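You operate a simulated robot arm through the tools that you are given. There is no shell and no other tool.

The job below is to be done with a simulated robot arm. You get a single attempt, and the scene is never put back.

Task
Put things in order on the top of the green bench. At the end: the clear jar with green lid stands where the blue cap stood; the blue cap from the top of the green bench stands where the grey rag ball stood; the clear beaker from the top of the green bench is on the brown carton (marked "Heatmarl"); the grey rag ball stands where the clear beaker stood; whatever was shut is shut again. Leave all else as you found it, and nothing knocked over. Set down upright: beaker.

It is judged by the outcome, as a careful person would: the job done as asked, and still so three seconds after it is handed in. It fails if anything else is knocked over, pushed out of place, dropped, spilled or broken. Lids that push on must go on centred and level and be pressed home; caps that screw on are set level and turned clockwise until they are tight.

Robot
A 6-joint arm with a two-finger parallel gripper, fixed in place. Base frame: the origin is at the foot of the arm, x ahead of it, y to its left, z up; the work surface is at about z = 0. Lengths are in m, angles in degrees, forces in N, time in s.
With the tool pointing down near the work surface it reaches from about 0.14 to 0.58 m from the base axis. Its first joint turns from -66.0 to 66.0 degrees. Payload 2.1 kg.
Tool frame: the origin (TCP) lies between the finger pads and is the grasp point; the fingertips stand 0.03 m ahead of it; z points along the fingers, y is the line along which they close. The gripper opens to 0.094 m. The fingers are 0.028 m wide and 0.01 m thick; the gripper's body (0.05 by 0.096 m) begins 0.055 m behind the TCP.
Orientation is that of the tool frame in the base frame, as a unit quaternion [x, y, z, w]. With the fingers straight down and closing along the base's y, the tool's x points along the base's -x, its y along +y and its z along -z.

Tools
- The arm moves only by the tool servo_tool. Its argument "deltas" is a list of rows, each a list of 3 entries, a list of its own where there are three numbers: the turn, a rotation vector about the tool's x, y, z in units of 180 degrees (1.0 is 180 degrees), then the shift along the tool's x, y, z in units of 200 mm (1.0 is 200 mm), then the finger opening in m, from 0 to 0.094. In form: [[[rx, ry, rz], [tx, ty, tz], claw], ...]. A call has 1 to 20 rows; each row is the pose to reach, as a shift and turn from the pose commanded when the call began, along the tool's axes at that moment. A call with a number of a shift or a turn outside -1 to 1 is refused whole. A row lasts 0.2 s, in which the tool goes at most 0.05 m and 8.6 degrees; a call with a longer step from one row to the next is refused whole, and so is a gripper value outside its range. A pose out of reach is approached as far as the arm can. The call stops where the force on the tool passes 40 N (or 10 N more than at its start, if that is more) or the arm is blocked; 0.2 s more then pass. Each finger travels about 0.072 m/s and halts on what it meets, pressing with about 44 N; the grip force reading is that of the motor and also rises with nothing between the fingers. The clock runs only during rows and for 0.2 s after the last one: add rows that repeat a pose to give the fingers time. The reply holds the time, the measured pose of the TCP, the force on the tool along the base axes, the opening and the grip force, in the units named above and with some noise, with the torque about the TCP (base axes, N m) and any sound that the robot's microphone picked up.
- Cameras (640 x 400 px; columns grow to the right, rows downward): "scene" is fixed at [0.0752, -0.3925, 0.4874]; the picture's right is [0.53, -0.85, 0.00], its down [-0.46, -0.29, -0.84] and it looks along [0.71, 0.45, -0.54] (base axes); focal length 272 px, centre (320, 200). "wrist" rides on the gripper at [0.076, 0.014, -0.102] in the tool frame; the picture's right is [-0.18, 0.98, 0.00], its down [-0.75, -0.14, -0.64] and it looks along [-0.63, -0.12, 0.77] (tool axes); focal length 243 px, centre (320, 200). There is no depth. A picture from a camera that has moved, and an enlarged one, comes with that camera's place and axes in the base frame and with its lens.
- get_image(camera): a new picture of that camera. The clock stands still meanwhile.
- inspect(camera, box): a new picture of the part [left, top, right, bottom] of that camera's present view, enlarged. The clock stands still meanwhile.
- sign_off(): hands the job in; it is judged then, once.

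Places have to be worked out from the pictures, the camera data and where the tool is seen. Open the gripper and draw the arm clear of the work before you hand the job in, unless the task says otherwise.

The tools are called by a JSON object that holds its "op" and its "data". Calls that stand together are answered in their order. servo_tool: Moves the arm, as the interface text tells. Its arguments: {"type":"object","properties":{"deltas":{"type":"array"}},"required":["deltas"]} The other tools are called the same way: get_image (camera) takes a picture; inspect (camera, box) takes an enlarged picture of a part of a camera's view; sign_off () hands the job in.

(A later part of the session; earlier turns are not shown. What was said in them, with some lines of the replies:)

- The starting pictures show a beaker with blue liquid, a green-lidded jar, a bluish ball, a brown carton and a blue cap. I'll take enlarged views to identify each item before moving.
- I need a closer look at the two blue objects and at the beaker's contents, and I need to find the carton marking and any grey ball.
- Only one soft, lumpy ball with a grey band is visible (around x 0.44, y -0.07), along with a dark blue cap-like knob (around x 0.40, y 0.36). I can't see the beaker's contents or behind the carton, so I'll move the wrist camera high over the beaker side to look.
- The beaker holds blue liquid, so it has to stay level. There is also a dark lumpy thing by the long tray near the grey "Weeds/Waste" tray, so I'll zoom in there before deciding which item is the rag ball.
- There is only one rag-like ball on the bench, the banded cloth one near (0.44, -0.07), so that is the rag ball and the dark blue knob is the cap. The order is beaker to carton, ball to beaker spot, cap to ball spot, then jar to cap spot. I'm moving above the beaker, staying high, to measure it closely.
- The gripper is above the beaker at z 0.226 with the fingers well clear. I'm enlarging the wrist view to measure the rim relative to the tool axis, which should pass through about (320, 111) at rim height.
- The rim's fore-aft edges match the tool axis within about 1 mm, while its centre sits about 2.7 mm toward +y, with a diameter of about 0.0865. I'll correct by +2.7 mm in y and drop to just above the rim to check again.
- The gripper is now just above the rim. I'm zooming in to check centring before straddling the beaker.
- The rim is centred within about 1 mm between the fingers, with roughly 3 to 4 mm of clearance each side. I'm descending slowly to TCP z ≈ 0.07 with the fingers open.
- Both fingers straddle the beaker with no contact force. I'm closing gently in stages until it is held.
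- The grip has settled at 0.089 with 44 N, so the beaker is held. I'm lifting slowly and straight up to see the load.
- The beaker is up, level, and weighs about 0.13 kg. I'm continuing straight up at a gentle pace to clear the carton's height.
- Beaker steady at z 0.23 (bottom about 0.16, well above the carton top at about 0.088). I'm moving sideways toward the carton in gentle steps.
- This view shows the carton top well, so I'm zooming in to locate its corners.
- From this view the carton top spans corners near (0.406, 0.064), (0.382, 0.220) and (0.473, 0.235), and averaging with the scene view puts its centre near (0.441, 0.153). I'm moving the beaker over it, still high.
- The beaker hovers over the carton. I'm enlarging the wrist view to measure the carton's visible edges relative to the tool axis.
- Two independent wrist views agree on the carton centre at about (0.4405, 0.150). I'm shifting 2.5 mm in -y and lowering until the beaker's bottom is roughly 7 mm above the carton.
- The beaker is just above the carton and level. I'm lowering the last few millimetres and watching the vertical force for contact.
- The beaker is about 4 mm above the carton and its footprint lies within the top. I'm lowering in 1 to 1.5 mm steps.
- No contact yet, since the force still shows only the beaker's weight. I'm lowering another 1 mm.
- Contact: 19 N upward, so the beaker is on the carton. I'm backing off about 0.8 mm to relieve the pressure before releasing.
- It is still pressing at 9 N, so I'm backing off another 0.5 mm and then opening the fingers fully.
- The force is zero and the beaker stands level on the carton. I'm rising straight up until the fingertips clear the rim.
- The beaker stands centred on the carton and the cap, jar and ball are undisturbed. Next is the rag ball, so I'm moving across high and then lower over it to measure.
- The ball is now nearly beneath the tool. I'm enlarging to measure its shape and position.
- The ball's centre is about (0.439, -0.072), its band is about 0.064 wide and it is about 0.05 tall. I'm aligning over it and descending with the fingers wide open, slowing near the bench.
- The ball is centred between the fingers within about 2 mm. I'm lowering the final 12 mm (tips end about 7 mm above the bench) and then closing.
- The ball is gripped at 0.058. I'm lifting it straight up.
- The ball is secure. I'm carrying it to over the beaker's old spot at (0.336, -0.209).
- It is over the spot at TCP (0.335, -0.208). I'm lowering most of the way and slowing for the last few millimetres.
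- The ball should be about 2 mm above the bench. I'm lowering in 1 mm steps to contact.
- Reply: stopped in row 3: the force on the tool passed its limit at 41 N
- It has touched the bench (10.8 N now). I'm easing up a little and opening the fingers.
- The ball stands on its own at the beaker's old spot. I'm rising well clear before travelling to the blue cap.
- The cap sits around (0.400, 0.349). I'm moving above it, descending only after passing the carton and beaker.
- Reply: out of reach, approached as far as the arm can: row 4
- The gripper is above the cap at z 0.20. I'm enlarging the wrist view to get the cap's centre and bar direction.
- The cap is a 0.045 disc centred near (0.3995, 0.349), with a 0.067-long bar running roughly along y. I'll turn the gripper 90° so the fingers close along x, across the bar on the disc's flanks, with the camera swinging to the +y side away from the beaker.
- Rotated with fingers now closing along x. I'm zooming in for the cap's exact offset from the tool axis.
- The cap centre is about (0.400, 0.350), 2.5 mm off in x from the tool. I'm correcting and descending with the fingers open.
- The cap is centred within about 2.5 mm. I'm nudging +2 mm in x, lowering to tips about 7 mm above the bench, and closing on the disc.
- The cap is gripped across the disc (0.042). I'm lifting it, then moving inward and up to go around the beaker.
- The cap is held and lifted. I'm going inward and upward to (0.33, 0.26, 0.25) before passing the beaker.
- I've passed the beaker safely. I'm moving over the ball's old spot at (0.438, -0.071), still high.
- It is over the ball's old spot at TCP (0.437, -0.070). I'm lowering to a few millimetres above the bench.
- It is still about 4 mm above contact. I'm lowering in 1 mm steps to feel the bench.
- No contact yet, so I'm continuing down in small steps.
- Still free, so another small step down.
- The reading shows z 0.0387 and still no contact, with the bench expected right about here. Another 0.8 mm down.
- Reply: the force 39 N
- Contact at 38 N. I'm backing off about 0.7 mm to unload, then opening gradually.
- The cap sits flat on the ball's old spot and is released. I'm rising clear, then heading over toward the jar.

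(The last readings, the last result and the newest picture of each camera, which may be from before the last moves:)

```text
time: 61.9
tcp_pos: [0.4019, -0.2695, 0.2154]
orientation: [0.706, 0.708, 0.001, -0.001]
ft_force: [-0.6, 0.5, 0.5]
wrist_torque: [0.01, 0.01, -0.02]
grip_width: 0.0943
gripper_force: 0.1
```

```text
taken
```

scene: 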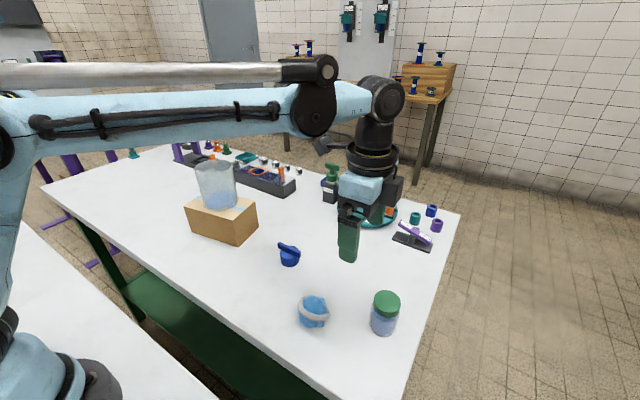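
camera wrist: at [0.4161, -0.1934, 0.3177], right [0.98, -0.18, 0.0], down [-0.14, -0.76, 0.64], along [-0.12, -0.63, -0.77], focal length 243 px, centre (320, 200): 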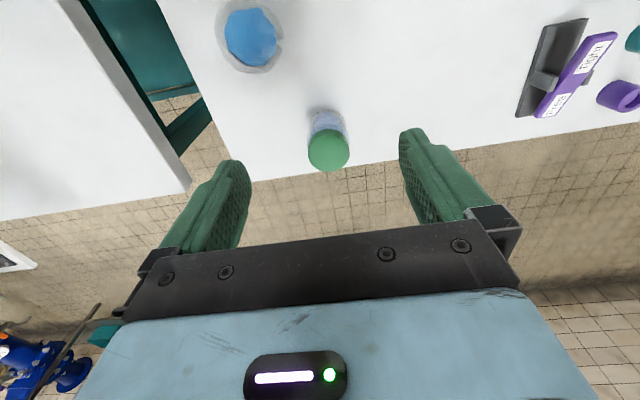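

The jar's lid is at about (0.400, -0.323). I'm moving above it and down to z ≈ 0.17 to check alignment.

{"op": "servo_tool", "data": {"deltas": [[[0, 0, 0], [-0.13, -0.005, 0], 0.094], [[0, 0, 0], [-0.26, -0.01, 0.1], 0.094], [[0, 0, 0], [-0.265, -0.01, 0.22], 0.094], [[0, 0, 0], [-0.265, -0.01, 0.22], 0.094]]}}

{"op": "get_image", "data": {"camera": "wrist"}}

{"op": "inspect", "data": {"camera": "scene", "box": [290, 180, 450, 350]}}

```text
time: 62.9
tcp_pos: [0.4006, -0.3227, 0.1733]
orientation: [0.706, 0.708, 0.001, -0.001]
ft_force: [0.5, 1.2, 0.1]
wrist_torque: [-0.04, 0.03, 0.01]
grip_width: 0.094
gripper_force: 0.1
```

```text
taken
camera wrist: at [0.4155, -0.2459, 0.2753], right [0.98, -0.18, 0.0], down [-0.14, -0.76, 0.64], along [-0.12, -0.63, -0.77], focal length 243 px, centre (320, 200)
```

wrist: 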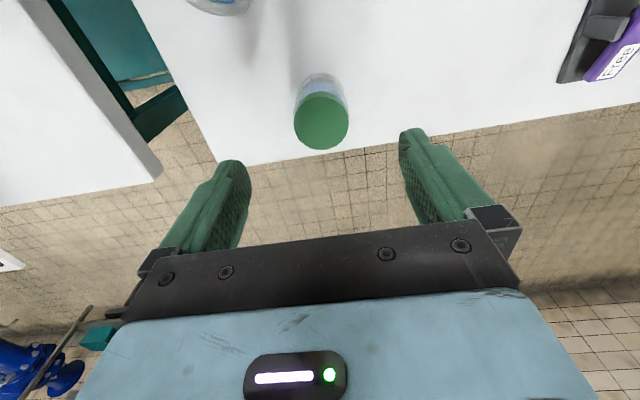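

```text
2.35 times, centred on (370, 265) of scene
camera zoom: at [0.0752, -0.3925, 0.4874], right [0.53, -0.85, 0.0], down [-0.46, -0.29, -0.84], along [0.71, 0.45, -0.54], focal length 639 px, centre (202, 47)
```

zoom: 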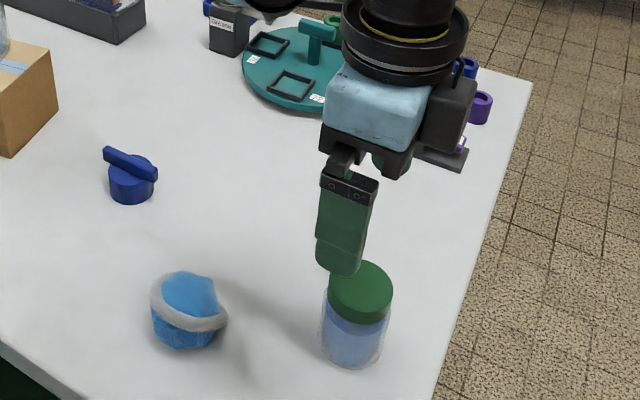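

I'm enlarging the lid to check its centring; the tool axis should hit about (320, 118) at lid height.

{"op": "inspect", "data": {"camera": "wrist", "box": [275, 60, 365, 160]}}

```text
4.00 times, centred on (320, 110) of wrist
camera zoom: at [0.4155, -0.2459, 0.2753], right [0.98, -0.18, 0.0], down [-0.14, -0.76, 0.64], along [-0.12, -0.63, -0.77], focal length 970 px, centre (320, 560)
```

zoom: 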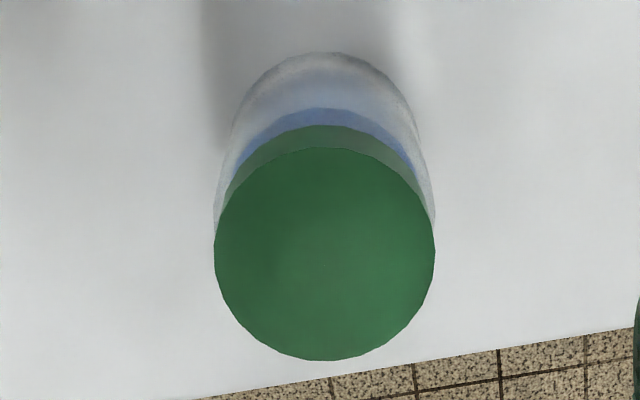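

The jar axis is at about (0.401, -0.326). I'm shifting 3.5 mm in -y and descending around the jar body, below the lid.

{"op": "servo_tool", "data": {"deltas": [[[0, 0, 0], [-0.0175, 0.002, 0.1], 0.094], [[0, 0, 0], [-0.0175, 0.002, 0.25], 0.094], [[0, 0, 0], [-0.0175, 0.002, 0.4], 0.094], [[0, 0, 0], [-0.0175, 0.002, 0.53], 0.094], [[0, 0, 0], [-0.0175, 0.002, 0.62], 0.094], [[0, 0, 0], [-0.0175, 0.002, 0.67], 0.094], [[0, 0, 0], [-0.0175, 0.002, 0.67], 0.094]]}}

{"op": "get_image", "data": {"camera": "wrist"}}

{"op": "inspect", "data": {"camera": "scene", "box": [290, 210, 450, 350]}}

```text
time: 64.5
tcp_pos: [0.3995, -0.327, 0.0393]
orientation: [0.707, 0.707, 0.001, 0.0]
ft_force: [-0.4, 0.4, 0.6]
wrist_torque: [0.03, 0.0, 0.0]
grip_width: 0.0937
gripper_force: 0.0
```

```text
taken
camera wrist: at [0.4142, -0.2507, 0.1409], right [0.98, -0.18, 0.0], down [-0.14, -0.76, 0.64], along [-0.12, -0.63, -0.77], focal length 243 px, centre (320, 200)
```

wrist: 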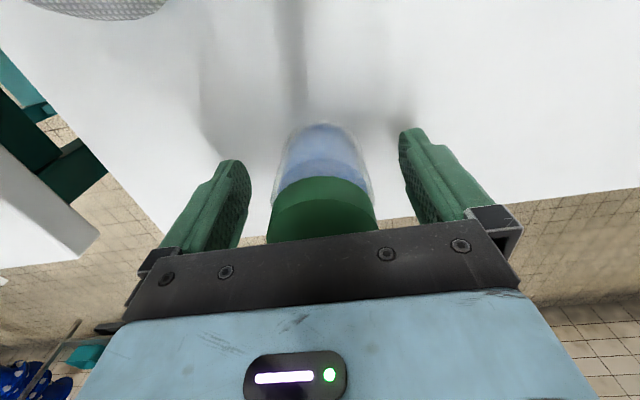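

```text
2.86 times, centred on (370, 280) of scene
camera zoom: at [0.0752, -0.3925, 0.4874], right [0.53, -0.85, 0.0], down [-0.46, -0.29, -0.84], along [0.71, 0.45, -0.54], focal length 776 px, centre (177, -29)
```

zoom: 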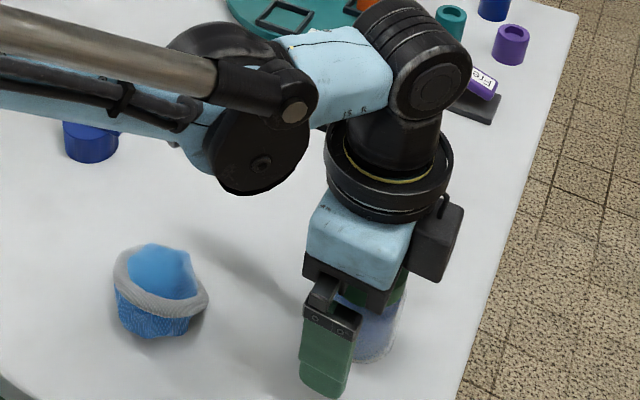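

The jar stands between the fingers, below nothing but open space, with no contact force. I'm closing on the body in stages.

{"op": "servo_tool", "data": {"deltas": [[[0, 0, 0], [0, 0.004, 0], 0.084], [[0, 0, 0], [0, 0.004, 0], 0.074], [[0, 0, 0], [0, 0.004, 0], 0.064], [[0, 0, 0], [0, 0.004, 0], 0.056], [[0, 0, 0], [0, 0.004, 0], 0.05], [[0, 0, 0], [0, 0.004, 0], 0.046], [[0, 0, 0], [0, 0.004, 0], 0.044], [[0, 0, 0], [0, 0.004, 0], 0.044]]}}

{"op": "get_image", "data": {"camera": "wrist"}}

{"op": "inspect", "data": {"camera": "scene", "box": [330, 240, 430, 350]}}

```text
time: 66.3
tcp_pos: [0.4, -0.3281, 0.0401]
orientation: [0.706, 0.708, 0.001, 0.0]
ft_force: [-0.5, -0.1, 0.1]
wrist_torque: [0.0, -0.03, -0.02]
grip_width: 0.0508
gripper_force: 44.0
```

```text
taken
camera wrist: at [0.4151, -0.2508, 0.1416], right [0.98, -0.18, 0.0], down [-0.14, -0.76, 0.64], along [-0.12, -0.63, -0.77], focal length 243 px, centre (320, 200)
```

wrist: 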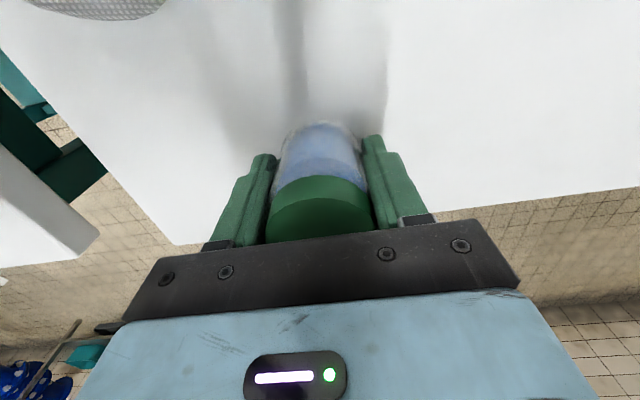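

```text
3.64 times, centred on (380, 295) of scene
camera zoom: at [0.0752, -0.3925, 0.4874], right [0.53, -0.85, 0.0], down [-0.46, -0.29, -0.84], along [0.71, 0.45, -0.54], focal length 988 px, centre (102, -146)
```

zoom: 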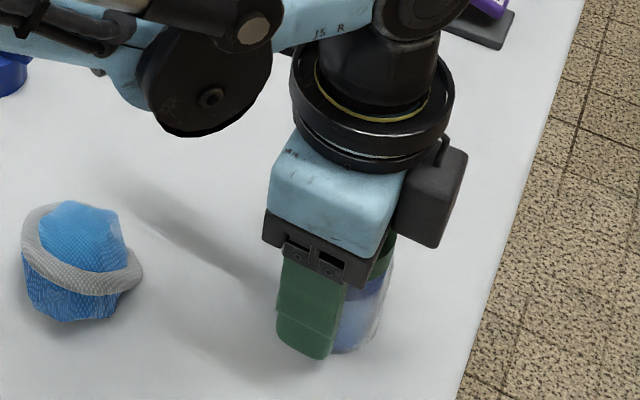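

The jar body is held at 0.051. I'm lifting it straight up and checking that it and its lid stay level.

{"op": "servo_tool", "data": {"deltas": [[[0, 0, 0], [0, 0, -0.03], 0.044], [[0, 0, 0], [0, 0, -0.12], 0.044], [[0, 0, 0], [0, 0, -0.27], 0.044], [[0, 0, 0], [0, 0, -0.45], 0.044], [[0, 0, 0], [0, 0, -0.62], 0.044], [[0, 0, 0], [0, 0, -0.75], 0.044], [[0, 0, 0], [0, 0, -0.8], 0.044], [[0, 0, 0], [0, 0, -0.8], 0.044]]}}

{"op": "inspect", "data": {"camera": "scene", "box": [300, 150, 450, 340]}}

```text
time: 68.1
tcp_pos: [0.3996, -0.3289, 0.2007]
orientation: [0.707, 0.707, 0.001, 0.0]
ft_force: [-0.5, 0.2, -0.8]
wrist_torque: [-0.04, 0.02, 0.0]
grip_width: 0.0512
gripper_force: 43.7
```

```text
2.11 times, centred on (375, 245) of scene
camera zoom: at [0.0752, -0.3925, 0.4874], right [0.53, -0.85, 0.0], down [-0.46, -0.29, -0.84], along [0.71, 0.45, -0.54], focal length 572 px, centre (204, 105)
```

zoom: 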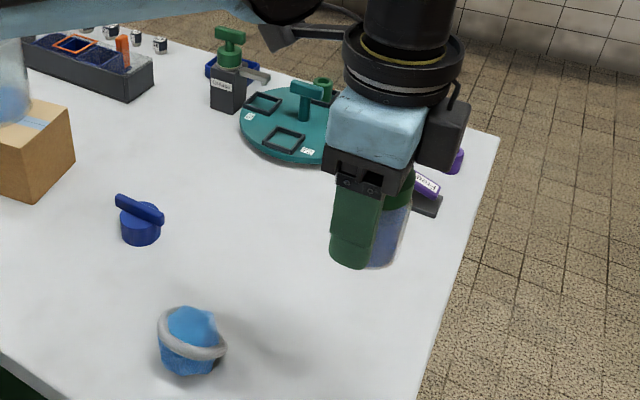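

The jar is lifted and level. I'm swinging inward and up, then across in front of the beaker at z ≈ 0.30.

{"op": "servo_tool", "data": {"deltas": [[[0, 0, 0], [0.08, -0.05, -0.05], 0.044], [[0, 0, 0], [0.22, -0.13, -0.12], 0.044], [[0, 0, 0], [0.38, -0.23, -0.21], 0.044], [[0, 0, 0], [0.54, -0.33, -0.3], 0.044], [[0, 0, 0], [0.7, -0.42, -0.38], 0.044], [[0, 0, 0], [0.8, -0.48, -0.43], 0.044], [[0, 0, 0], [0.845, -0.5, -0.45], 0.044], [[0, 0, 0], [0.845, -0.5, -0.45], 0.044]]}}

{"op": "servo_tool", "data": {"deltas": [[[0, 0, 0], [0.1, 0, -0.01], 0.044], [[0, 0, 0], [0.26, 0, -0.03], 0.044], [[0, 0, 0], [0.44, 0, -0.05], 0.044], [[0, 0, 0], [0.62, 0, -0.05], 0.044], [[0, 0, 0], [0.8, 0, -0.05], 0.044], [[0, 0, 0], [0.92, 0, -0.05], 0.044], [[0, 0, 0], [0.98, 0, -0.05], 0.044], [[0, 0, 0], [0.98, 0, -0.05], 0.044]]}}

{"op": "servo_tool", "data": {"deltas": [[[0, 0, 0], [0.1, 0, 0], 0.044], [[0, 0, 0], [0.26, 0, 0], 0.044], [[0, 0, 0], [0.44, 0, 0], 0.044], [[0, 0, 0], [0.62, 0, 0], 0.044], [[0, 0, 0], [0.8, 0, 0], 0.044], [[0, 0, 0], [0.92, 0, 0], 0.044], [[0, 0, 0], [0.98, 0, 0], 0.044], [[0, 0, 0], [0.98, 0, 0], 0.044]]}}

{"op": "get_image", "data": {"camera": "scene"}}

{"op": "get_image", "data": {"camera": "wrist"}}

```text
time: 69.9
tcp_pos: [0.2982, -0.1618, 0.2935]
orientation: [0.707, 0.708, 0.001, 0.0]
ft_force: [-0.4, -0.1, -1.2]
wrist_torque: [-0.01, 0.03, 0.01]
grip_width: 0.051
gripper_force: 44.3
```

```text
time: 71.7
tcp_pos: [0.2984, 0.0364, 0.3006]
orientation: [0.706, 0.708, 0.001, -0.001]
ft_force: [0.2, 0.0, -2.0]
wrist_torque: [0.02, -0.01, -0.02]
grip_width: 0.0512
gripper_force: 44.3
```

```text
time: 73.5
tcp_pos: [0.3007, 0.2353, 0.3005]
orientation: [0.706, 0.708, 0.001, -0.001]
ft_force: [0.4, 0.4, -1.9]
wrist_torque: [0.04, 0.01, -0.02]
grip_width: 0.051
gripper_force: 44.0
```

```text
taken
```

scene: 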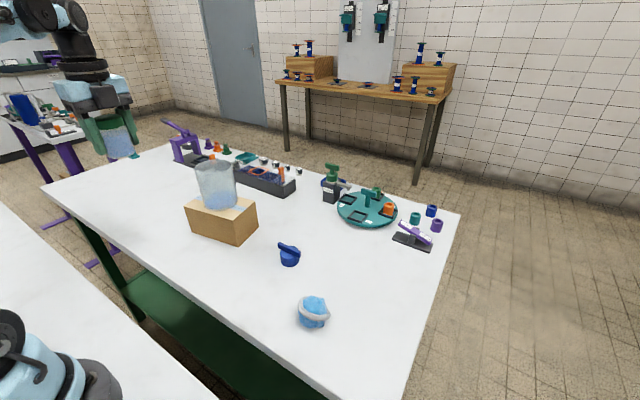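

```text
taken
camera wrist: at [0.3149, 0.3107, 0.403], right [0.98, -0.18, 0.0], down [-0.14, -0.76, 0.64], along [-0.12, -0.63, -0.77], focal length 243 px, centre (320, 200)
```

wrist: 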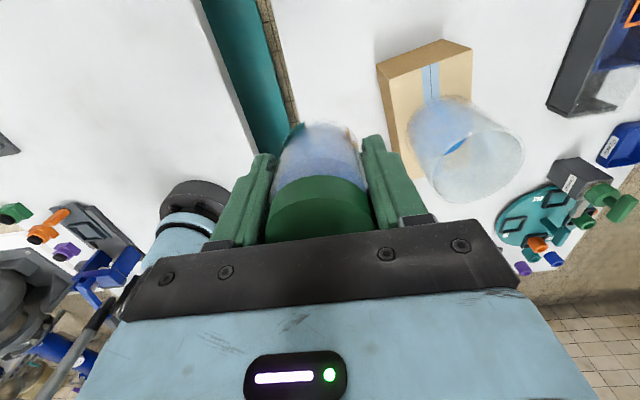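

I'm past the beaker. Now moving out and down toward the cap's old spot at (0.400, 0.351), stopping at z ≈ 0.17.

{"op": "servo_tool", "data": {"deltas": [[[0, 0, 0], [0.08, 0.04, 0.06], 0.044], [[0, 0, 0], [0.2, 0.13, 0.18], 0.044], [[0, 0, 0], [0.33, 0.25, 0.32], 0.044], [[0, 0, 0], [0.45, 0.36, 0.46], 0.044], [[0, 0, 0], [0.54, 0.45, 0.58], 0.044], [[0, 0, 0], [0.578, 0.4965, 0.65], 0.044], [[0, 0, 0], [0.578, 0.4965, 0.65], 0.044]]}}

{"op": "get_image", "data": {"camera": "scene"}}

{"op": "get_image", "data": {"camera": "wrist"}}

```text
time: 75.1
tcp_pos: [0.3984, 0.3495, 0.1737]
orientation: [0.706, 0.708, 0.0, -0.001]
ft_force: [-0.2, -0.1, -0.5]
wrist_torque: [0.02, 0.03, 0.0]
grip_width: 0.0508
gripper_force: 44.2
```

```text
taken
```

scene: 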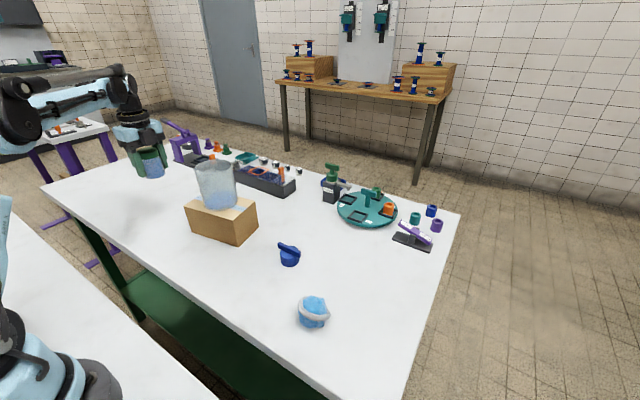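

```text
taken
camera wrist: at [0.4138, 0.4263, 0.2757], right [0.98, -0.18, 0.0], down [-0.14, -0.76, 0.64], along [-0.12, -0.63, -0.77], focal length 243 px, centre (320, 200)
```

wrist: 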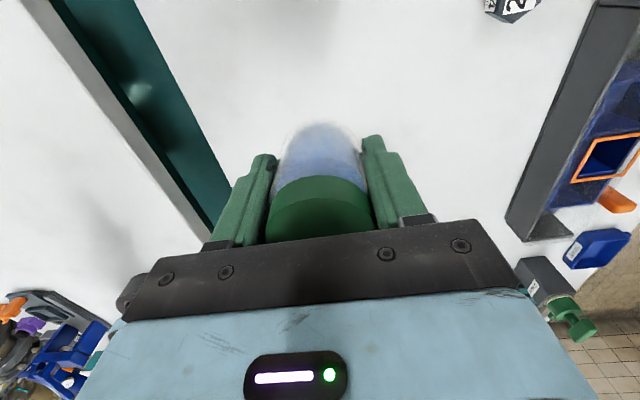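

The jar hovers over the cap's old spot. I'm lowering it to a few millimetres above the bench.

{"op": "servo_tool", "data": {"deltas": [[[0, 0, 0], [0.005, 0.006, 0.08], 0.044], [[0, 0, 0], [0.005, 0.006, 0.22], 0.044], [[0, 0, 0], [0.005, 0.006, 0.37], 0.044], [[0, 0, 0], [0.005, 0.006, 0.5], 0.044], [[0, 0, 0], [0.005, 0.006, 0.58], 0.044], [[0, 0, 0], [0.005, 0.006, 0.625], 0.044], [[0, 0, 0], [0.005, 0.006, 0.64], 0.044], [[0, 0, 0], [0.005, 0.006, 0.64], 0.044]]}}

{"op": "inspect", "data": {"camera": "scene", "box": [110, 120, 240, 250]}}

```text
time: 76.9
tcp_pos: [0.3976, 0.3498, 0.0421]
orientation: [0.707, 0.707, 0.001, -0.001]
ft_force: [0.4, 0.9, -1.2]
wrist_torque: [-0.01, -0.03, 0.04]
grip_width: 0.051
gripper_force: 44.1
```

```text
3.08 times, centred on (175, 185) of scene
camera zoom: at [0.0752, -0.3925, 0.4874], right [0.53, -0.85, 0.0], down [-0.46, -0.29, -0.84], along [0.71, 0.45, -0.54], focal length 836 px, centre (766, 246)
```

zoom: 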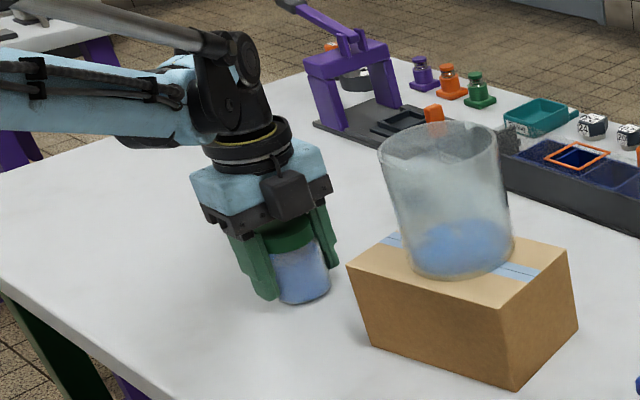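

It is about 2 mm above the expected contact height. I'm stepping down gently, with a 2 mm x correction.

{"op": "servo_tool", "data": {"deltas": [[[0, 0, 0], [0.004, 0.008, 0.002], 0.044], [[0, 0, 0], [0.004, 0.008, 0.005], 0.044], [[0, 0, 0], [0.004, 0.008, 0.005], 0.044]]}}

```text
time: 77.7
tcp_pos: [0.4, 0.3512, 0.0429]
orientation: [0.706, 0.708, 0.001, -0.001]
ft_force: [0.3, -0.2, -1.2]
wrist_torque: [0.01, -0.01, -0.01]
grip_width: 0.0511
gripper_force: 44.0
```

No contact yet, so I'm going another 0.8 mm down.

{"op": "servo_tool", "data": {"deltas": [[[0, 0, 0], [0, 0, 0.002], 0.044], [[0, 0, 0], [0, 0, 0.004], 0.044], [[0, 0, 0], [0, 0, 0.004], 0.044]]}}

```text
time: 78.5
tcp_pos: [0.401, 0.3493, 0.0416]
orientation: [0.707, 0.708, 0.0, 0.0]
ft_force: [0.5, -0.6, -1.2]
wrist_torque: [0.0, 0.0, 0.0]
grip_width: 0.0511
gripper_force: 43.9
```

Still hanging free (force is just the weight). Another 0.8 mm down.

{"op": "servo_tool", "data": {"deltas": [[[0, 0, 0], [0, 0, 0.002], 0.044], [[0, 0, 0], [0, 0, 0.004], 0.044], [[0, 0, 0], [0, 0, 0.004], 0.044]]}}

```text
time: 79.3
tcp_pos: [0.4004, 0.3491, 0.0396]
orientation: [0.707, 0.707, 0.001, 0.0]
ft_force: [0.8, 0.5, -1.5]
wrist_torque: [0.02, 0.01, 0.01]
grip_width: 0.0509
gripper_force: 43.9
```

Still no contact at z 0.0396. Another 0.8 mm down.

{"op": "servo_tool", "data": {"deltas": [[[0, 0, 0], [0, 0, 0.002], 0.044], [[0, 0, 0], [0, 0, 0.004], 0.044], [[0, 0, 0], [0, 0, 0.004], 0.044]]}}

```text
time: 80.1
tcp_pos: [0.4011, 0.3488, 0.0389]
orientation: [0.706, 0.708, 0.0, 0.0]
ft_force: [0.5, 1.6, 4.6]
wrist_torque: [0.0, -0.04, 0.02]
grip_width: 0.0509
gripper_force: 44.0
```

Light contact (4.6 N), so the jar's base is on the bench. I'm opening the fingers gradually.

{"op": "servo_tool", "data": {"deltas": [[[0, 0, 0], [0, 0, 0], 0.05], [[0, 0, 0], [0, 0, 0], 0.054], [[0, 0, 0], [0, 0, 0], 0.062], [[0, 0, 0], [0, 0, 0], 0.074], [[0, 0, 0], [0, 0, 0], 0.086], [[0, 0, 0], [0, 0, 0], 0.094], [[0, 0, 0], [0, 0, 0], 0.094]]}}

{"op": "get_image", "data": {"camera": "wrist"}}

{"op": "inspect", "data": {"camera": "scene", "box": [110, 120, 240, 250]}}

```text
time: 81.7
tcp_pos: [0.4018, 0.3498, 0.039]
orientation: [0.707, 0.708, 0.001, -0.001]
ft_force: [0.8, -0.1, 0.6]
wrist_torque: [-0.01, -0.02, -0.02]
grip_width: 0.0937
gripper_force: 0.1
```

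```text
taken
camera wrist: at [0.4158, 0.4263, 0.1412], right [0.98, -0.18, 0.0], down [-0.14, -0.76, 0.64], along [-0.12, -0.63, -0.77], focal length 243 px, centre (320, 200)
```

wrist: 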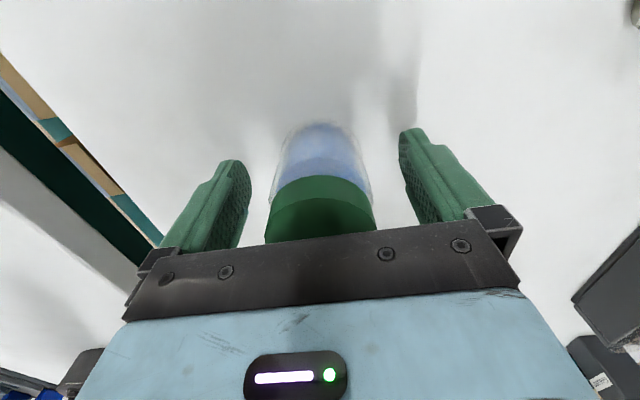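

```text
3.08 times, centred on (175, 185) of scene
camera zoom: at [0.0752, -0.3925, 0.4874], right [0.53, -0.85, 0.0], down [-0.46, -0.29, -0.84], along [0.71, 0.45, -0.54], focal length 836 px, centre (766, 246)
```

zoom: 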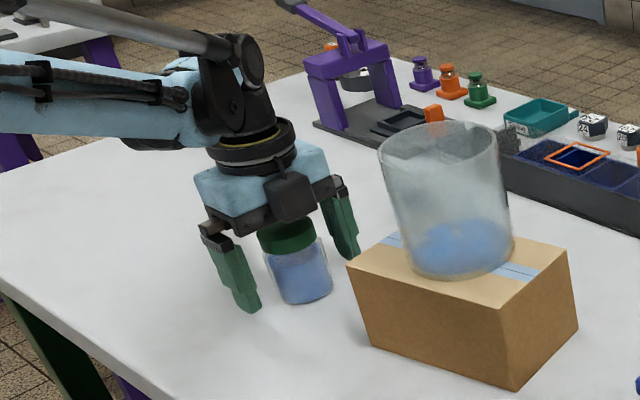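

The jar stands free and upright. I'm rising straight up, then pulling back inward clear of everything.

{"op": "servo_tool", "data": {"deltas": [[[0, 0, 0], [0, 0, -0.08], 0.094], [[0, 0, 0], [0, 0, -0.22], 0.094], [[0, 0, 0], [0, 0, -0.42], 0.094], [[0, 0, 0], [0, 0, -0.62], 0.094], [[0, 0, 0], [0, 0, -0.7], 0.094], [[0, 0, 0], [0, 0, -0.7], 0.094]]}}

{"op": "servo_tool", "data": {"deltas": [[[0, 0, 0], [-0.1, -0.15, -0.12], 0.094], [[0, 0, 0], [-0.2, -0.32, -0.25], 0.094], [[0, 0, 0], [-0.3, -0.5, -0.38], 0.094], [[0, 0, 0], [-0.4, -0.66, -0.5], 0.094], [[0, 0, 0], [-0.5, -0.8, -0.6], 0.094], [[0, 0, 0], [-0.5, -0.8, -0.6], 0.094]]}}

{"op": "get_image", "data": {"camera": "scene"}}

{"op": "get_image", "data": {"camera": "wrist"}}

```text
time: 83.1
tcp_pos: [0.4004, 0.3517, 0.1799]
orientation: [0.707, 0.708, 0.0, 0.0]
ft_force: [0.7, 1.2, -0.6]
wrist_torque: [0.0, 0.03, -0.01]
grip_width: 0.0941
gripper_force: 0.1
```

```text
time: 84.5
tcp_pos: [0.2439, 0.252, 0.297]
orientation: [0.707, 0.707, 0.001, 0.0]
ft_force: [-0.4, -0.2, 0.1]
wrist_torque: [0.01, -0.03, -0.04]
grip_width: 0.0939
gripper_force: 0.0
```

```text
taken
```

scene: 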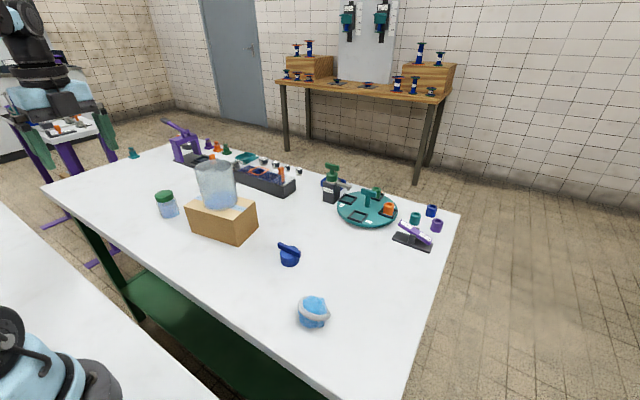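

```text
taken
camera wrist: at [0.2591, 0.3285, 0.399], right [0.98, -0.18, 0.0], down [-0.14, -0.76, 0.64], along [-0.12, -0.63, -0.77], focal length 243 px, centre (320, 200)
```

wrist: 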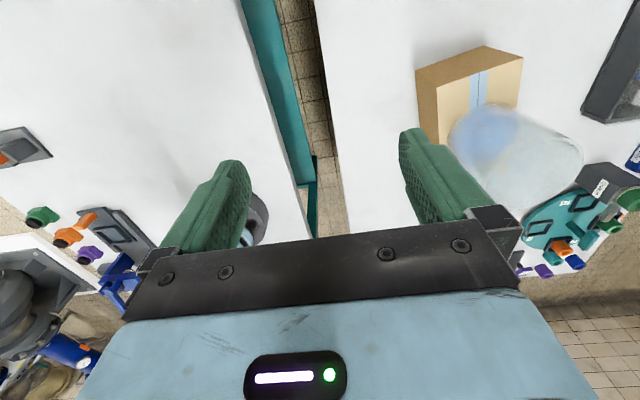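

Everything seems in place. I'm zooming in on each moved item for a final check.

{"op": "inspect", "data": {"camera": "scene", "box": [140, 150, 265, 250]}}

{"op": "inspect", "data": {"camera": "scene", "box": [260, 230, 350, 335]}}

{"op": "inspect", "data": {"camera": "scene", "box": [148, 180, 190, 222]}}

{"op": "inspect", "data": {"camera": "scene", "box": [310, 150, 470, 260]}}

```text
4.00 times, centred on (202, 200) of scene
camera zoom: at [0.0752, -0.3925, 0.4874], right [0.53, -0.85, 0.0], down [-0.46, -0.29, -0.84], along [0.71, 0.45, -0.54], focal length 1087 px, centre (790, 200)
```

zoom: 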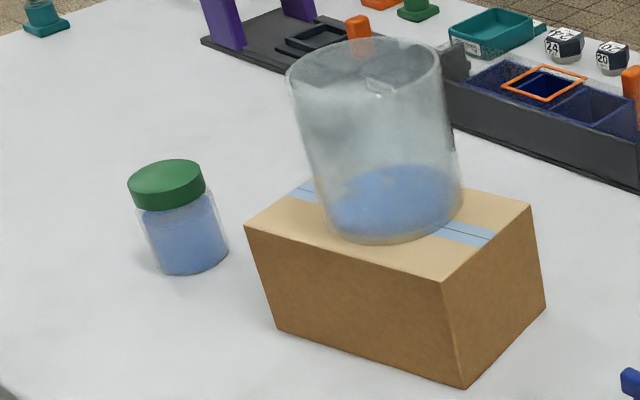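

```text
3.81 times, centred on (305, 282) of scene
camera zoom: at [0.0752, -0.3925, 0.4874], right [0.53, -0.85, 0.0], down [-0.46, -0.29, -0.84], along [0.71, 0.45, -0.54], focal length 1035 px, centre (377, -114)
```

zoom: 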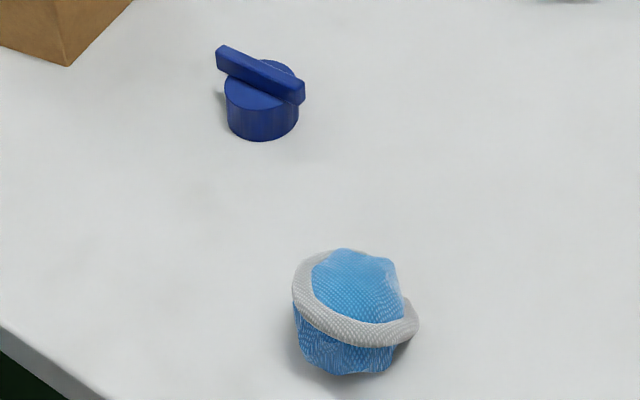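

```text
9.52 times, centred on (169, 201) of scene
camera zoom: at [0.0752, -0.3925, 0.4874], right [0.53, -0.85, 0.0], down [-0.46, -0.29, -0.84], along [0.71, 0.45, -0.54], focal length 2588 px, centre (1758, 190)
```

zoom: 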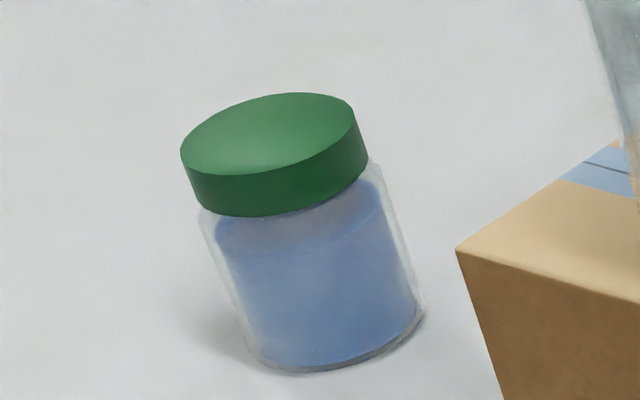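

```text
3.64 times, centred on (390, 205) of scene
camera zoom: at [0.0752, -0.3925, 0.4874], right [0.53, -0.85, 0.0], down [-0.46, -0.29, -0.84], along [0.71, 0.45, -0.54], focal length 988 px, centre (66, 182)
```

zoom: 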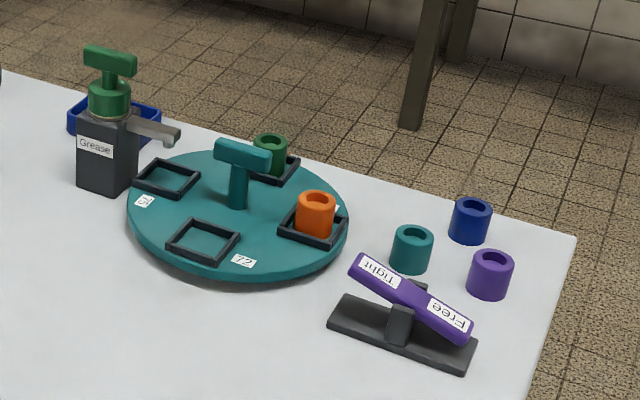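

All four items stand where asked: the jar, lid shut, on the cap's old spot; the cap on the ball's old spot; the ball on the beaker's old spot; and the beaker upright on the unmoved carton. The gripper is open and the arm is clear, so I'm handing in.

{"op": "sign_off", "data": {}}

```text
The job is handed in.
```

I moved all four items and handed the job in. I don't have the judge's result. The final pictures show everything upright and where the task asked:

- **Clear beaker:** it stands upright on the brown carton with its blue liquid still inside, and the carton has not shifted.
- **Grey rag ball:** it stands where the beaker stood.
- **Blue cap:** it sits flat where the rag ball stood.
- **Clear jar with green lid:** it stands where the blue cap stood. I gripped it by the body, so the lid was never touched and is still shut.

- **Which item was which:** no plain grey ball was visible. I took the blue cloth ball with the grey band to be the grey rag ball, and the dark blue knob with a bar to be the blue cap.
- **Carton marking:** I never saw "Heatmarl" on the carton, but it was the only brown carton on the bench.
- **Contact force:** setting the ball down briefly pressed the bench at about 41 N and stopped the arm, and the cap pressed at about 39 N. Neither showed any damage or movement afterwards.

The other items on the bench looked undisturbed, and I left the gripper open with the arm clear of the work.
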